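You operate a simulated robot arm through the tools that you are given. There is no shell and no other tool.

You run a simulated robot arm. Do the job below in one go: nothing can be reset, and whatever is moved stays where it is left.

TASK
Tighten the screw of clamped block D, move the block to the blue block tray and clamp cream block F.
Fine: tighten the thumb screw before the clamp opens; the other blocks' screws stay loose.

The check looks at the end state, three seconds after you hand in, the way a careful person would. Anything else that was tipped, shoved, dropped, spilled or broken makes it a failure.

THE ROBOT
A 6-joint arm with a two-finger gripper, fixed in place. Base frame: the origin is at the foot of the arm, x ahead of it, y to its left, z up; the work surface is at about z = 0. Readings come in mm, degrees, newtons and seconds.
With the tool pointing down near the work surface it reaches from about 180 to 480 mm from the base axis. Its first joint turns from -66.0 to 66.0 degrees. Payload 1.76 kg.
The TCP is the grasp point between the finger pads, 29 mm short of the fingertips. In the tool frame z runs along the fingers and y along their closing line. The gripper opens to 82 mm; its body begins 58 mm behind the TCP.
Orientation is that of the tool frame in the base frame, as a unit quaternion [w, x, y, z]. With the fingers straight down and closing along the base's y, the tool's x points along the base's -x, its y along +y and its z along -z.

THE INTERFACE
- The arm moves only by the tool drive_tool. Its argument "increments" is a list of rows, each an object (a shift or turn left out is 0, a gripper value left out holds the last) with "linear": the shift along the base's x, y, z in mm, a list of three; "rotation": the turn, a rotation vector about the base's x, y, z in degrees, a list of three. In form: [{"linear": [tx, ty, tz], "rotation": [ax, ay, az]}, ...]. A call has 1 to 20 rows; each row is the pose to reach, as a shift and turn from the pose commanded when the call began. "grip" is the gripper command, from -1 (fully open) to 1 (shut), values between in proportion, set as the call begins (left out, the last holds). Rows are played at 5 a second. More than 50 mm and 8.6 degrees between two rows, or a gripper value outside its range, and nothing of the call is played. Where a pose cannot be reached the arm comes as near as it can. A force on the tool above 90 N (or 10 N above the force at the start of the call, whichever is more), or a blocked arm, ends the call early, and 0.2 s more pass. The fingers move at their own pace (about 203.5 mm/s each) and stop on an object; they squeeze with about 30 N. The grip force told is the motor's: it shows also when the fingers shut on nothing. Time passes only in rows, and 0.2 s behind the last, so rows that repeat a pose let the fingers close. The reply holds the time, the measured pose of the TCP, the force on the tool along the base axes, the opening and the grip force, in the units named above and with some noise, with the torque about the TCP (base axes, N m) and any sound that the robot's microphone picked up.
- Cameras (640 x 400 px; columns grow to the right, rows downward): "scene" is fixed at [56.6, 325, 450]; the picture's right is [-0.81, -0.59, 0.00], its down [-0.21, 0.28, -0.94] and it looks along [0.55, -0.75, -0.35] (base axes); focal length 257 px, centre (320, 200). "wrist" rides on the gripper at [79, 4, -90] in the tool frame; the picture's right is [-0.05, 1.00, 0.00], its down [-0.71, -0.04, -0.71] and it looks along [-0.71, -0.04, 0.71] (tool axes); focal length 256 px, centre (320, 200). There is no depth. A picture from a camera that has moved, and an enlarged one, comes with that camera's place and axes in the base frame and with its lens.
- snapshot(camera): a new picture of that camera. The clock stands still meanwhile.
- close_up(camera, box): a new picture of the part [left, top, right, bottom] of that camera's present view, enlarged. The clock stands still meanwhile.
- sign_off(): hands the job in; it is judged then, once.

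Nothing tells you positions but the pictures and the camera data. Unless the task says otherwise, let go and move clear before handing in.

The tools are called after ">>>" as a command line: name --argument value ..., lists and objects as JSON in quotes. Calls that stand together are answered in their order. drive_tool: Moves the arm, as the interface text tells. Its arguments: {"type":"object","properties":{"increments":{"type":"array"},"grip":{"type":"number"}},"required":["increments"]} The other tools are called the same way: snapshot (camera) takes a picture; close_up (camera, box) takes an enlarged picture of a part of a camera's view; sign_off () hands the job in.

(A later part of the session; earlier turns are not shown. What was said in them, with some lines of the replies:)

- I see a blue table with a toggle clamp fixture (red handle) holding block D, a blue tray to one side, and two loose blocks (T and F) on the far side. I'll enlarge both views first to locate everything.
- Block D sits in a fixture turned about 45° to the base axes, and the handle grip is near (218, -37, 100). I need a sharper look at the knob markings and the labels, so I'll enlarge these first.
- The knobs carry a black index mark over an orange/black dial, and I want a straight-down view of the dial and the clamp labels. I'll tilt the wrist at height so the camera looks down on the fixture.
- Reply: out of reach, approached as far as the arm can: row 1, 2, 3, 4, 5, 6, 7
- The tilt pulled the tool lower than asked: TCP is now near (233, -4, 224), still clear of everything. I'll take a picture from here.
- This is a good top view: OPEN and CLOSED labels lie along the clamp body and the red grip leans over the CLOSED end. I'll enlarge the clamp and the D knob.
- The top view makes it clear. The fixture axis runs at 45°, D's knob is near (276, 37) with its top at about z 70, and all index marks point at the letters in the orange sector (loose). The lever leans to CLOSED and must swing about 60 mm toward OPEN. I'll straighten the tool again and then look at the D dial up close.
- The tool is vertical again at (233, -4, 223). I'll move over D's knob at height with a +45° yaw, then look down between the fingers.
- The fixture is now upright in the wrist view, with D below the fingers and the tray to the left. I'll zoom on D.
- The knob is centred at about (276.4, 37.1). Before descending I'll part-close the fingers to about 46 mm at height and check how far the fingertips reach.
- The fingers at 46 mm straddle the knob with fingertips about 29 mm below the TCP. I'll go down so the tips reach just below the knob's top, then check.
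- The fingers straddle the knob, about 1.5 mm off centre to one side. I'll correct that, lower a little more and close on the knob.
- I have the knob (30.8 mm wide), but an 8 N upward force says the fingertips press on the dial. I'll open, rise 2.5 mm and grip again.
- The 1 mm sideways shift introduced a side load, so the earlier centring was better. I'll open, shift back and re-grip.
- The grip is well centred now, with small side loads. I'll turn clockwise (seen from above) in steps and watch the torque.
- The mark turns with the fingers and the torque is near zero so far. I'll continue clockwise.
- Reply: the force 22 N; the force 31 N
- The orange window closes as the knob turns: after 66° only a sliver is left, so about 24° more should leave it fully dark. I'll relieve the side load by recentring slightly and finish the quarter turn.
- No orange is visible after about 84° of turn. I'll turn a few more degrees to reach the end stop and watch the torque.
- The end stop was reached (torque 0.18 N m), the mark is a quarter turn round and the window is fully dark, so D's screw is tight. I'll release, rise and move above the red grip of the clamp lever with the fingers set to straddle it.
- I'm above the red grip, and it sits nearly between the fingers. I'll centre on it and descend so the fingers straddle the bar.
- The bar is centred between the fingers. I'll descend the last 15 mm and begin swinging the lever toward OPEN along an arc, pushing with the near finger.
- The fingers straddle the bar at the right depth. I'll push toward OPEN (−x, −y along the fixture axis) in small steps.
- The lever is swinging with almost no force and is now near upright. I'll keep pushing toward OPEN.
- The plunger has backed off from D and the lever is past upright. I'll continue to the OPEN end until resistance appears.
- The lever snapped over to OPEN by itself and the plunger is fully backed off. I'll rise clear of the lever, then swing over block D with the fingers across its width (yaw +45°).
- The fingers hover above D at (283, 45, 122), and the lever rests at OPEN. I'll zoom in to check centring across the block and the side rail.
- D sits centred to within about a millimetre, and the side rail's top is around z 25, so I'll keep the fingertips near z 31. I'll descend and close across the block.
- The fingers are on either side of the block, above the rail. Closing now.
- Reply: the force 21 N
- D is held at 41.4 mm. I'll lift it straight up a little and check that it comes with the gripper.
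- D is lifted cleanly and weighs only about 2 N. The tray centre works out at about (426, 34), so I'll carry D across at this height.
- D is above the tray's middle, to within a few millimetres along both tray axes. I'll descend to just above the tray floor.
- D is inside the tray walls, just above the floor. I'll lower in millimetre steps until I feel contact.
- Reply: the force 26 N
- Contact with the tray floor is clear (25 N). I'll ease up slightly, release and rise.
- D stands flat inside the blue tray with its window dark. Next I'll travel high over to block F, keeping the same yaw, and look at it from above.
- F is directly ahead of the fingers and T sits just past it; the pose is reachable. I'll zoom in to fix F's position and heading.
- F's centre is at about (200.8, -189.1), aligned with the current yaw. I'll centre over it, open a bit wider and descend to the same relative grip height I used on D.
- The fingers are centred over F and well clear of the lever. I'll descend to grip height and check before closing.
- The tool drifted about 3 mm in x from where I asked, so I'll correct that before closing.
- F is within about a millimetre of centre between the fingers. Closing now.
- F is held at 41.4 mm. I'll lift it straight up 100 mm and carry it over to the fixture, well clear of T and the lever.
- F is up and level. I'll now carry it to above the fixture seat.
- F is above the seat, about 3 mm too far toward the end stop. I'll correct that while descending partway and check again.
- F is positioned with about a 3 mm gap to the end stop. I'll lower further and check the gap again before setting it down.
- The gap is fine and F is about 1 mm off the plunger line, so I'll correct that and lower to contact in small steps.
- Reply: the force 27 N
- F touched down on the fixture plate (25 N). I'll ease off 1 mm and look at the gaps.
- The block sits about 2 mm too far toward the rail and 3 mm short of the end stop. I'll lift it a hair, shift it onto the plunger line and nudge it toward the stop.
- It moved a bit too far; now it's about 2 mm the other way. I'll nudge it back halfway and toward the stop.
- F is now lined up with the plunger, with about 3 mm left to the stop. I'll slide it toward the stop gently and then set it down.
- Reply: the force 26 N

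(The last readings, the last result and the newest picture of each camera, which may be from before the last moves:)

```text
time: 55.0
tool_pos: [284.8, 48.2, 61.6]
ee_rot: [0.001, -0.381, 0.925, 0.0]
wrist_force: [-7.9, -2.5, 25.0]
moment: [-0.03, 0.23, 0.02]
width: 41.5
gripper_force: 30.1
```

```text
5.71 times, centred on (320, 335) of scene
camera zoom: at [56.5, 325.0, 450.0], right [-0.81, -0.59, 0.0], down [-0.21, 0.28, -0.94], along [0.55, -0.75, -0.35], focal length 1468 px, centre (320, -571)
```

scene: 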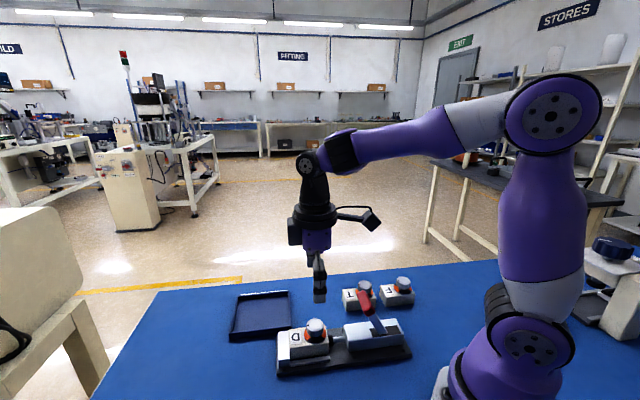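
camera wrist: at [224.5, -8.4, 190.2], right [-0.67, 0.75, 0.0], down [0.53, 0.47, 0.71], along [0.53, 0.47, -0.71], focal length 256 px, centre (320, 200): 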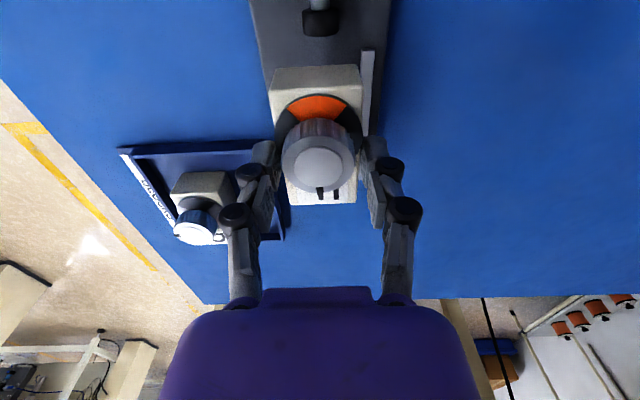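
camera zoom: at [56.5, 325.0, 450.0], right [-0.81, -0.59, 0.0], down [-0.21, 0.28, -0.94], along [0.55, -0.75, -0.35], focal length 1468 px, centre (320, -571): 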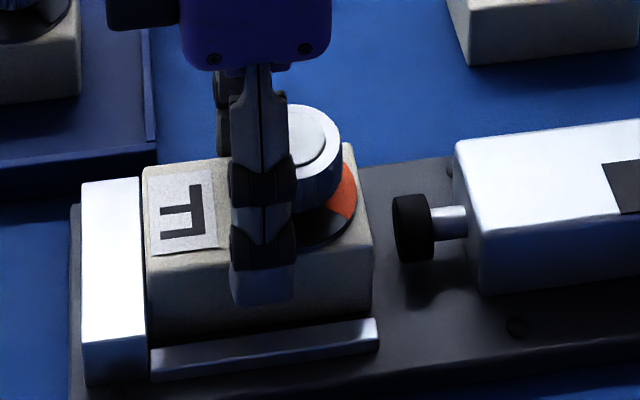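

F is flush against the end stop and aligned with the plunger. I'll ease off, release and rise.

>>> drive_tool --increments '[{"linear": [-0.3, -0.3, 0.8]}, {"linear": [-0.3, -0.3, 1.3]}]'

>>> drive_tool --increments '[{"linear": [0, 0, 0]}, {"linear": [0, 0, 0]}, {"linear": [0, 0, 3]}, {"linear": [0, 0, 25]}, {"linear": [0, 0, 65]}, {"linear": [0, 0, 110]}, {"linear": [0, 0, 110]}]' --grip -0.5

>>> snapshot --camera "wrist"

>>> close_up --camera "scene" --box '[260, 280, 430, 390]'

```text
time: 55.6
tool_pos: [284.8, 47.5, 61.5]
ee_rot: [0.0, -0.381, 0.925, 0.001]
wrist_force: [-0.4, -0.8, -2.3]
moment: [0.04, -0.01, 0.0]
width: 41.4
gripper_force: 30.1
```

```text
time: 57.2
tool_pos: [288.0, 48.5, 171.3]
ee_rot: [0.001, -0.381, 0.925, 0.001]
wrist_force: [0.3, -0.5, 0.4]
moment: [-0.03, 0.0, 0.0]
width: 61.7
gripper_force: 0.0
```

```text
taken
camera wrist: at [228.6, -5.4, 261.6], right [-0.67, 0.75, 0.0], down [0.53, 0.47, 0.71], along [0.53, 0.47, -0.71], focal length 256 px, centre (320, 200)
```

wrist: 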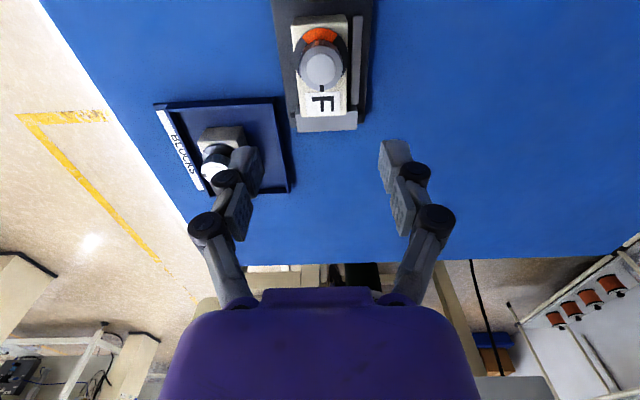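

```text
3.64 times, centred on (345, 335) of scene
camera zoom: at [56.6, 325.0, 450.0], right [-0.81, -0.59, 0.0], down [-0.21, 0.28, -0.94], along [0.55, -0.75, -0.35], focal length 934 px, centre (229, -291)
```

zoom: 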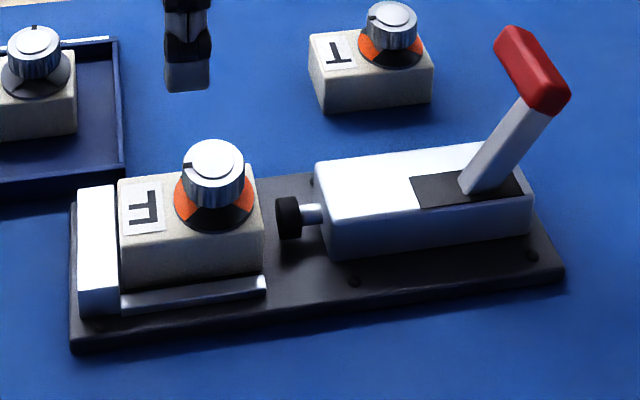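

F sits square in the seat, its window still orange (loose). I'll go back above the open lever, turning the gripper to straddle the red bar again.

>>> drive_tool --increments '[{"linear": [-9.9, -12, 0], "rotation": [0, 0, -7.5]}, {"linear": [-19.7, -23.9, 0], "rotation": [0, 0, -15]}, {"linear": [-29.6, -35.9, 0], "rotation": [0, 0, -22.5]}, {"linear": [-39.5, -47.8, 0], "rotation": [0, 0, -30]}, {"linear": [-49.3, -59.8, 0], "rotation": [0, 0, -37.5]}, {"linear": [-59.2, -71.8, 0], "rotation": [0, 0, -45]}, {"linear": [-69.1, -83.7, 0], "rotation": [0, 0, -52.5]}, {"linear": [-78.9, -95.7, 0], "rotation": [0, 0, -60]}, {"linear": [-88.8, -107.6, 0], "rotation": [0, 0, -67.5]}, {"linear": [-98.7, -119.6, 0], "rotation": [0, 0, -75]}, {"linear": [-108.5, -131.5, 0], "rotation": [0, 0, -82.5]}, {"linear": [-118.4, -143.5, 0], "rotation": [0, 0, -90]}, {"linear": [-118.4, -143.5, 0], "rotation": [0, 0, -90]}]' --grip -0.2

>>> snapshot --camera "wrist"

>>> close_up --camera "scene" --box '[300, 200, 500, 390]'

```text
time: 60.0
tool_pos: [167.2, -95.5, 172.3]
ee_rot: [0.001, 0.385, 0.923, 0.002]
wrist_force: [-0.4, 0.2, 0.1]
moment: [-0.01, 0.02, 0.0]
width: 48.8
gripper_force: 0.1
```

```text
taken
camera wrist: at [115.2, -37.3, 262.5], right [0.75, 0.66, 0.0], down [0.47, -0.53, 0.71], along [0.47, -0.53, -0.71], focal length 256 px, centre (320, 200)
```

wrist: 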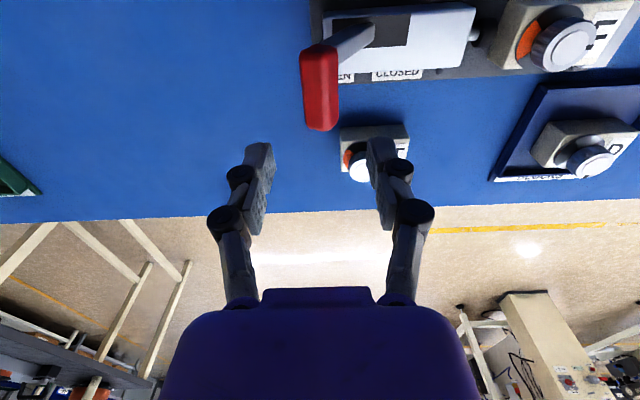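

```text
2.11 times, centred on (400, 295) of scene
camera zoom: at [56.6, 325.0, 450.0], right [-0.81, -0.59, 0.0], down [-0.21, 0.28, -0.94], along [0.55, -0.75, -0.35], focal length 541 px, centre (152, 0)
```

zoom: 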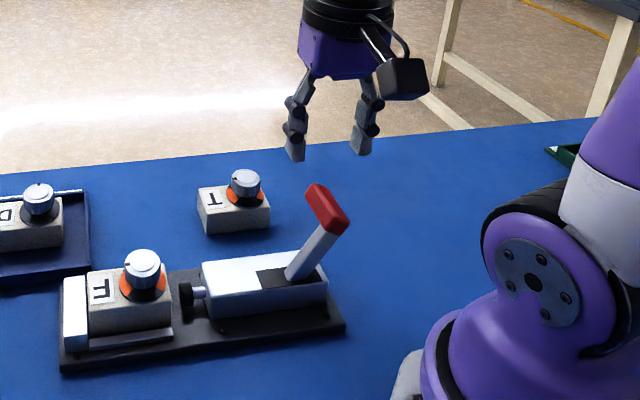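

The bar is centred between the fingers again. I'll descend to straddle it.

>>> drive_tool --increments '[{"linear": [0, 0, -20]}, {"linear": [0, 0, -40]}, {"linear": [0, 0, -55]}, {"linear": [0, 0, -64]}, {"linear": [0, 0, -64]}]'

>>> snapshot --camera "wrist"

```text
time: 61.2
tool_pos: [166.9, -93.7, 106.7]
ee_rot: [0.0, 0.384, 0.923, 0.001]
wrist_force: [0.3, 1.4, 0.0]
moment: [0.04, 0.01, 0.0]
width: 49.3
gripper_force: 0.1
```

```text
taken
camera wrist: at [113.9, -35.3, 197.7], right [0.75, 0.67, 0.0], down [0.47, -0.53, 0.71], along [0.47, -0.53, -0.71], focal length 256 px, centre (320, 200)
```

wrist: 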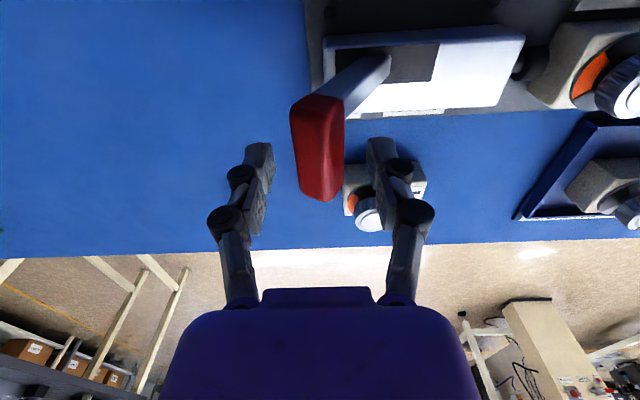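

The fingers straddle the bar. I'll push it toward CLOSED along the fixture axis, checking the force as it goes.

>>> drive_tool --increments '[{"linear": [5, 5, 0]}, {"linear": [10, 10, 0]}, {"linear": [15, 15, 1]}, {"linear": [20, 20, 2]}, {"linear": [25, 25, 2]}, {"linear": [30, 30, 3]}]'

>>> close_up --camera "scene" --box '[260, 220, 440, 390]'

>>> snapshot --camera "wrist"

```text
time: 62.6
tool_pos: [196.9, -64.4, 111.0]
ee_rot: [0.001, 0.385, 0.923, -0.001]
wrist_force: [-0.1, 0.1, 0.1]
moment: [0.02, -0.01, 0.04]
width: 49.5
gripper_force: 0.8
```

```text
2.35 times, centred on (350, 305) of scene
camera zoom: at [56.6, 325.0, 450.0], right [-0.81, -0.59, 0.0], down [-0.21, 0.28, -0.94], along [0.55, -0.75, -0.35], focal length 604 px, centre (249, -47)
```

zoom: 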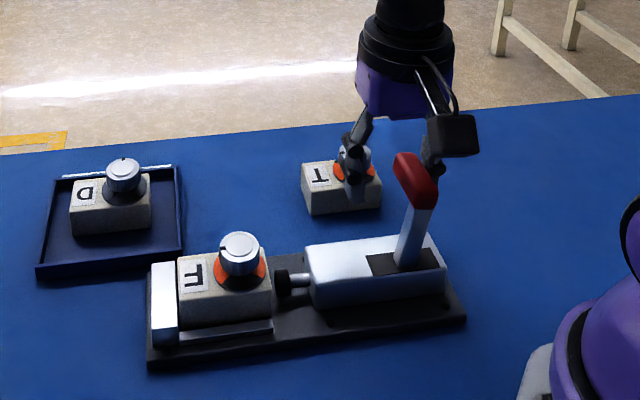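

```text
taken
camera wrist: at [143.5, -5.9, 201.5], right [0.75, 0.67, 0.0], down [0.47, -0.53, 0.71], along [0.47, -0.53, -0.71], focal length 256 px, centre (320, 200)
```

wrist: 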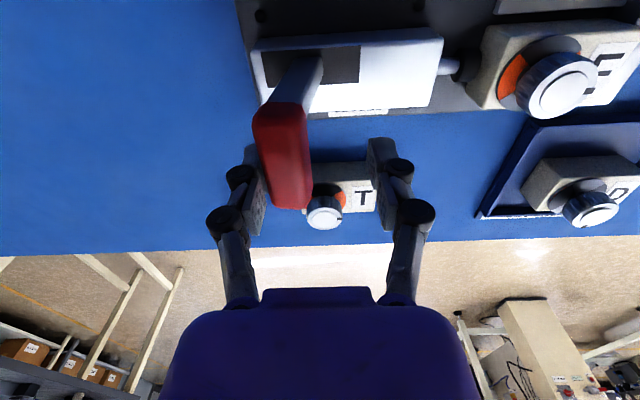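

The lever is near upright and the plunger is advancing toward F. I'll keep pushing.

>>> drive_tool --increments '[{"linear": [4, 4, 1]}, {"linear": [8, 8, 1]}, {"linear": [12, 12, 1]}, {"linear": [16, 16, 0]}, {"linear": [20, 20, -1]}]'

>>> close_up --camera "scene" --box '[260, 220, 440, 390]'

>>> snapshot --camera "wrist"

```text
time: 63.8
tool_pos: [215.8, -44.8, 109.9]
ee_rot: [0.001, 0.385, 0.923, 0.0]
wrist_force: [-0.6, 0.5, -0.3]
moment: [-0.02, 0.02, 0.0]
width: 49.2
gripper_force: 0.1
```

```text
2.35 times, centred on (350, 305) of scene
camera zoom: at [56.6, 325.0, 450.0], right [-0.81, -0.59, 0.0], down [-0.21, 0.28, -0.94], along [0.55, -0.75, -0.35], focal length 604 px, centre (249, -47)
```

zoom: 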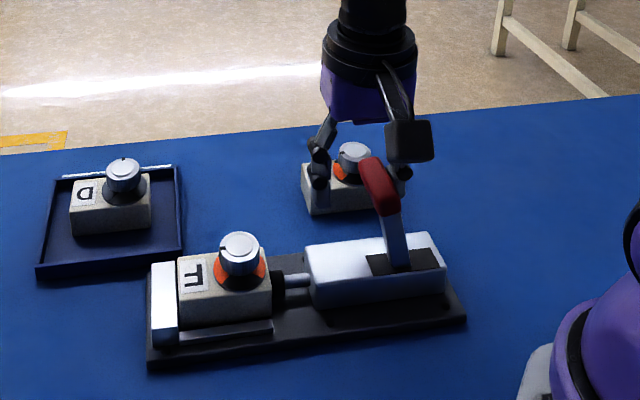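

```text
taken
camera wrist: at [163.9, 13.2, 200.0], right [0.75, 0.67, 0.0], down [0.47, -0.53, 0.71], along [0.47, -0.53, -0.71], focal length 256 px, centre (320, 200)
```

wrist: 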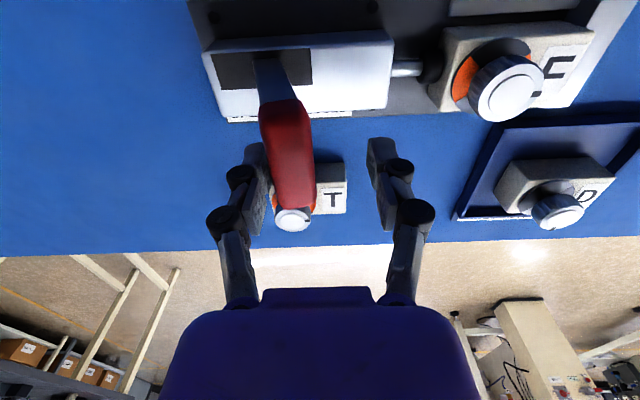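

The pad has reached F and the lever is past upright. I'll push on to the full CLOSED position.

>>> drive_tool --increments '[{"linear": [4, 4, 0]}, {"linear": [8, 8, -1]}, {"linear": [11, 11, -2]}, {"linear": [13, 13, -2]}]'

>>> close_up --camera "scene" --box '[260, 220, 440, 390]'

>>> snapshot --camera "wrist"

```text
time: 64.8
tool_pos: [229.5, -32.7, 107.3]
ee_rot: [0.001, 0.384, 0.923, -0.001]
wrist_force: [-2.7, -2.9, -1.4]
moment: [-0.02, -0.03, 0.0]
width: 51.3
gripper_force: 1.1
```

```text
2.35 times, centred on (350, 305) of scene
camera zoom: at [56.6, 325.0, 450.0], right [-0.81, -0.59, 0.0], down [-0.21, 0.28, -0.94], along [0.55, -0.75, -0.35], focal length 604 px, centre (249, -47)
```

zoom: 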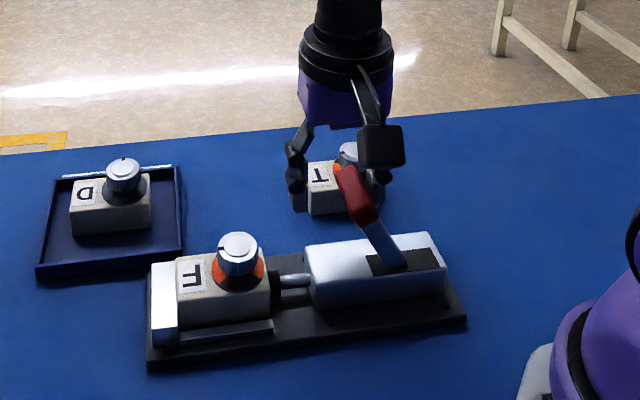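

```text
taken
camera wrist: at [176.4, 26.0, 198.3], right [0.75, 0.67, 0.0], down [0.47, -0.53, 0.71], along [0.47, -0.53, -0.71], focal length 256 px, centre (320, 200)
```

wrist: 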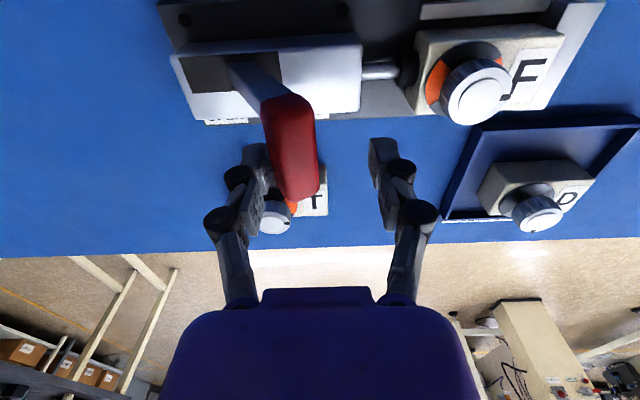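

The lever is nearly at CLOSED with about 4 N of resistance. I'll push the last few millimetres to seat it.

>>> drive_tool --increments '[{"linear": [2, 2, -1]}, {"linear": [4, 4, -1]}, {"linear": [5, 5, -2]}]'

>>> close_up --camera "scene" --box '[260, 220, 440, 390]'

>>> snapshot --camera "wrist"

```text
time: 65.6
tool_pos: [234.6, -27.7, 104.9]
ee_rot: [-0.002, 0.385, 0.923, -0.001]
wrist_force: [-22.5, -13.3, -7.9]
moment: [-0.02, 0.07, 0.02]
width: 62.2
gripper_force: 10.3
```

```text
2.35 times, centred on (350, 305) of scene
camera zoom: at [56.6, 325.0, 450.0], right [-0.81, -0.59, 0.0], down [-0.21, 0.28, -0.94], along [0.55, -0.75, -0.35], focal length 604 px, centre (249, -47)
```

zoom: 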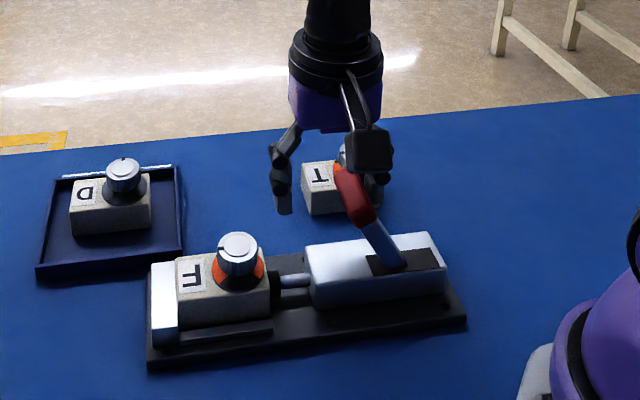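

```text
taken
camera wrist: at [181.8, 31.4, 195.7], right [0.75, 0.67, 0.0], down [0.47, -0.53, 0.7], along [0.47, -0.53, -0.71], focal length 256 px, centre (320, 200)
```

wrist: 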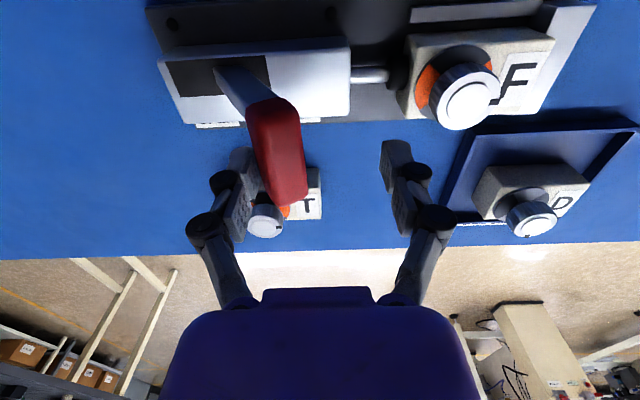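

The lever has hit its stop (about 26 N, and it matches its original CLOSED position in the picture). I'll back the fingers off and check that it stays put.

>>> drive_tool --increments '[{"linear": [-3, -3, 0.5]}, {"linear": [-6, -6, 1]}, {"linear": [-9, -9, 1]}, {"linear": [-11, -11, 1]}, {"linear": [-11, -11, 1]}]'

>>> close_up --camera "scene" --box '[260, 220, 440, 390]'

>>> snapshot --camera "wrist"

```text
time: 66.8
tool_pos: [224.9, -38.2, 106.9]
ee_rot: [0.001, 0.384, 0.923, 0.001]
wrist_force: [-0.3, 0.4, -0.2]
moment: [0.0, 0.0, 0.01]
width: 49.3
gripper_force: 0.0
```

```text
2.35 times, centred on (350, 305) of scene
camera zoom: at [56.6, 325.0, 450.0], right [-0.81, -0.59, 0.0], down [-0.21, 0.28, -0.94], along [0.55, -0.75, -0.35], focal length 604 px, centre (249, -47)
```

zoom: 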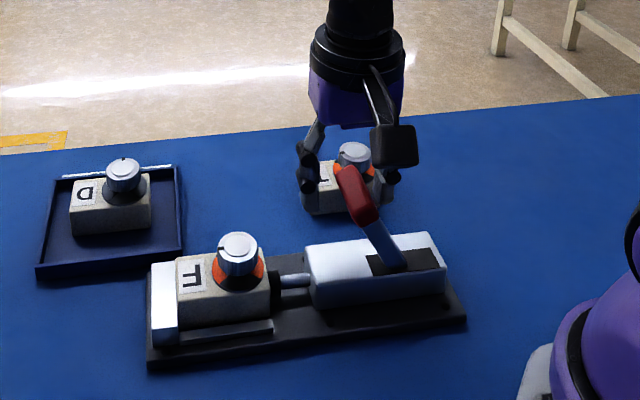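

```text
taken
camera wrist: at [170.4, 20.0, 197.3], right [0.75, 0.67, 0.0], down [0.47, -0.53, 0.71], along [0.47, -0.53, -0.71], focal length 256 px, centre (320, 200)
```

wrist: 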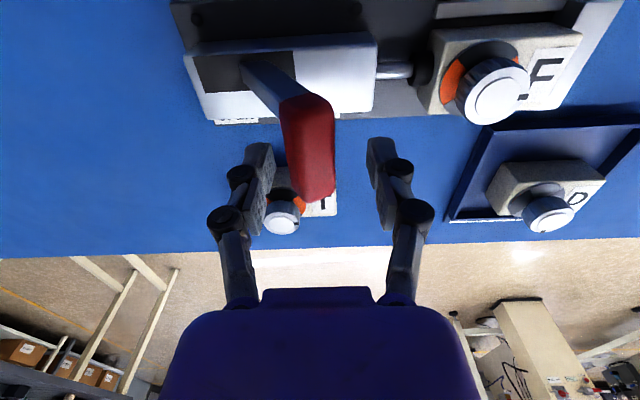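

The lever stays at CLOSED exactly where it was at the start, with the pad tight on F. I'll rise straight up and move clear to inspect everything.

>>> drive_tool --increments '[{"linear": [0, 0, 15]}, {"linear": [0, 0, 45]}, {"linear": [0, 0, 85]}, {"linear": [0, 0, 125]}, {"linear": [0, 0, 165]}, {"linear": [0, 0, 200]}, {"linear": [0, 0, 200]}]'

>>> close_up --camera "scene" --box '[220, 260, 440, 397]'

>>> close_up --camera "scene" --box '[270, 300, 400, 380]'

>>> snapshot --camera "wrist"

```text
time: 68.4
tool_pos: [223.0, -38.0, 306.2]
ee_rot: [0.001, 0.384, 0.923, 0.0]
wrist_force: [0.4, -0.5, 0.4]
moment: [0.0, 0.02, 0.03]
width: 49.4
gripper_force: 0.1
```

```text
2.91 times, centred on (330, 328) of scene
camera zoom: at [56.6, 325.0, 450.0], right [-0.81, -0.59, 0.0], down [-0.21, 0.28, -0.94], along [0.55, -0.75, -0.35], focal length 747 px, centre (291, -174)
```

zoom: 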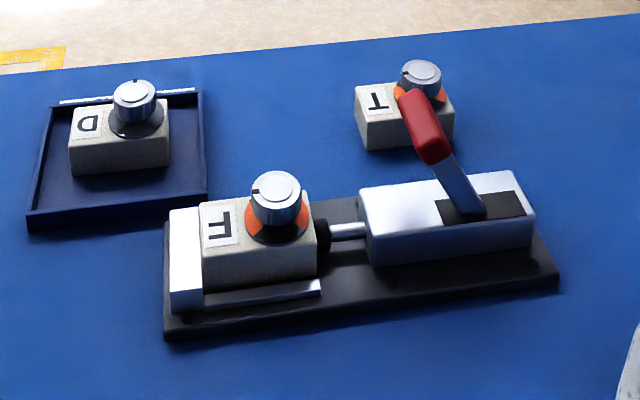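

```text
4.92 times, centred on (335, 340) of scene
camera zoom: at [56.6, 325.0, 450.0], right [-0.81, -0.59, 0.0], down [-0.21, 0.28, -0.94], along [0.55, -0.75, -0.35], focal length 1264 px, centre (246, -489)
```

zoom: 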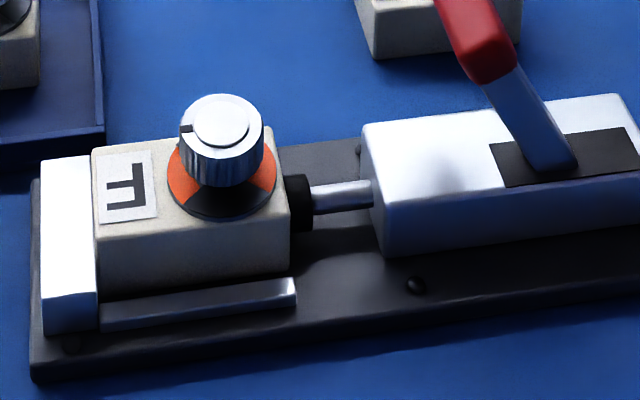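

```text
taken
camera wrist: at [169.4, 20.1, 396.1], right [0.75, 0.67, 0.0], down [0.47, -0.53, 0.71], along [0.47, -0.53, -0.71], focal length 256 px, centre (320, 200)
```

wrist: 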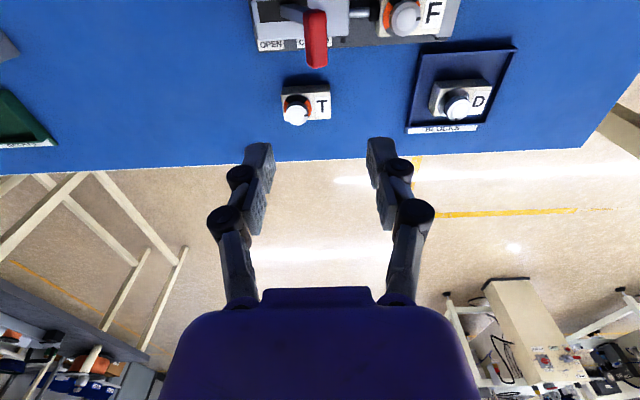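

F is clamped the same way D was at the start, T hasn't moved and D is in the tray. I'll take one last look at D's dial before handing in.

>>> close_up --camera "scene" --box '[225, 280, 300, 345]'

>>> close_up --camera "wrist" --box '[400, 30, 530, 140]'

>>> close_up --camera "wrist" --box '[240, 0, 470, 140]'

```text
6.15 times, centred on (262, 312) of scene
camera zoom: at [56.6, 325.0, 450.0], right [-0.81, -0.59, 0.0], down [-0.21, 0.28, -0.94], along [0.55, -0.75, -0.35], focal length 1580 px, centre (674, -492)
```

zoom: 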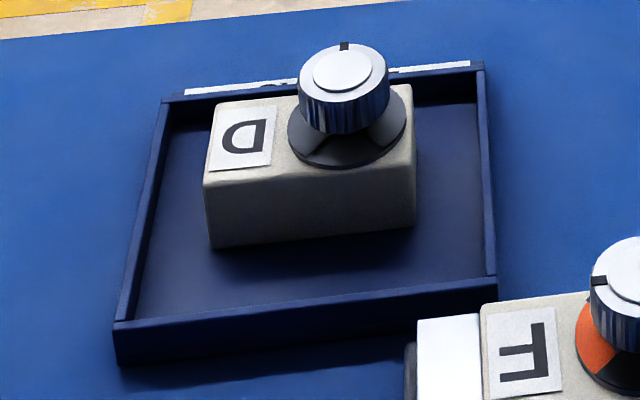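

```text
3.64 times, centred on (465, 85) of wrist
camera zoom: at [169.4, 20.1, 396.1], right [0.75, 0.67, 0.0], down [0.47, -0.53, 0.71], along [0.47, -0.53, -0.71], focal length 931 px, centre (-207, 618)
```

zoom: 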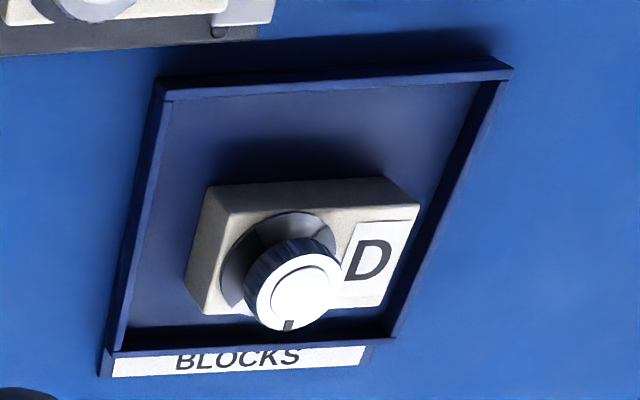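

```text
2.78 times, centred on (355, 70) of wrist
camera zoom: at [169.4, 20.1, 396.1], right [0.75, 0.67, 0.0], down [0.47, -0.53, 0.71], along [0.47, -0.53, -0.71], focal length 712 px, centre (223, 562)
```

zoom: 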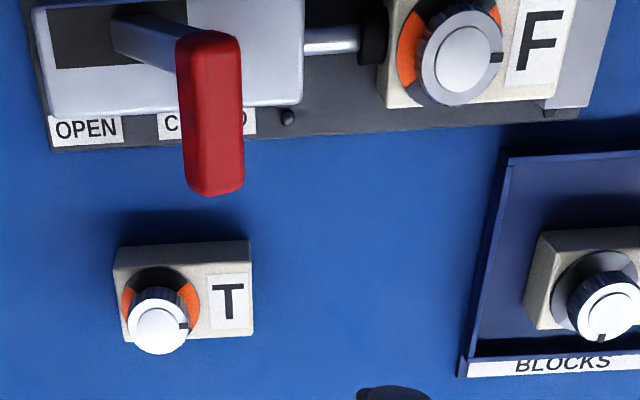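

D is in the blue tray with its mark a quarter turn round and no orange showing. F is clamped with the lever at CLOSED and its screw still loose, and T hasn't been touched. The arm is clear, so I'm handing in.

>>> sign_off

```text
The job is handed in.
```

The job is done and handed in; the result of the check hasn't come back.

- **Block D:** I turned its thumb screw a quarter turn clockwise to the end stop while it was still clamped. No orange shows on the dial now. D stands flat in the blue block tray, clear of the walls.
- **Block F:** It sits against the end stop with the plunger tight on it. The lever is at CLOSED, in the same position it had at the start. Its screw is still loose.
- **Block T:** It hasn't moved, and its screw is still loose.

The gripper is open and well above the fixture. Nothing was tipped, dropped or knocked along the way.
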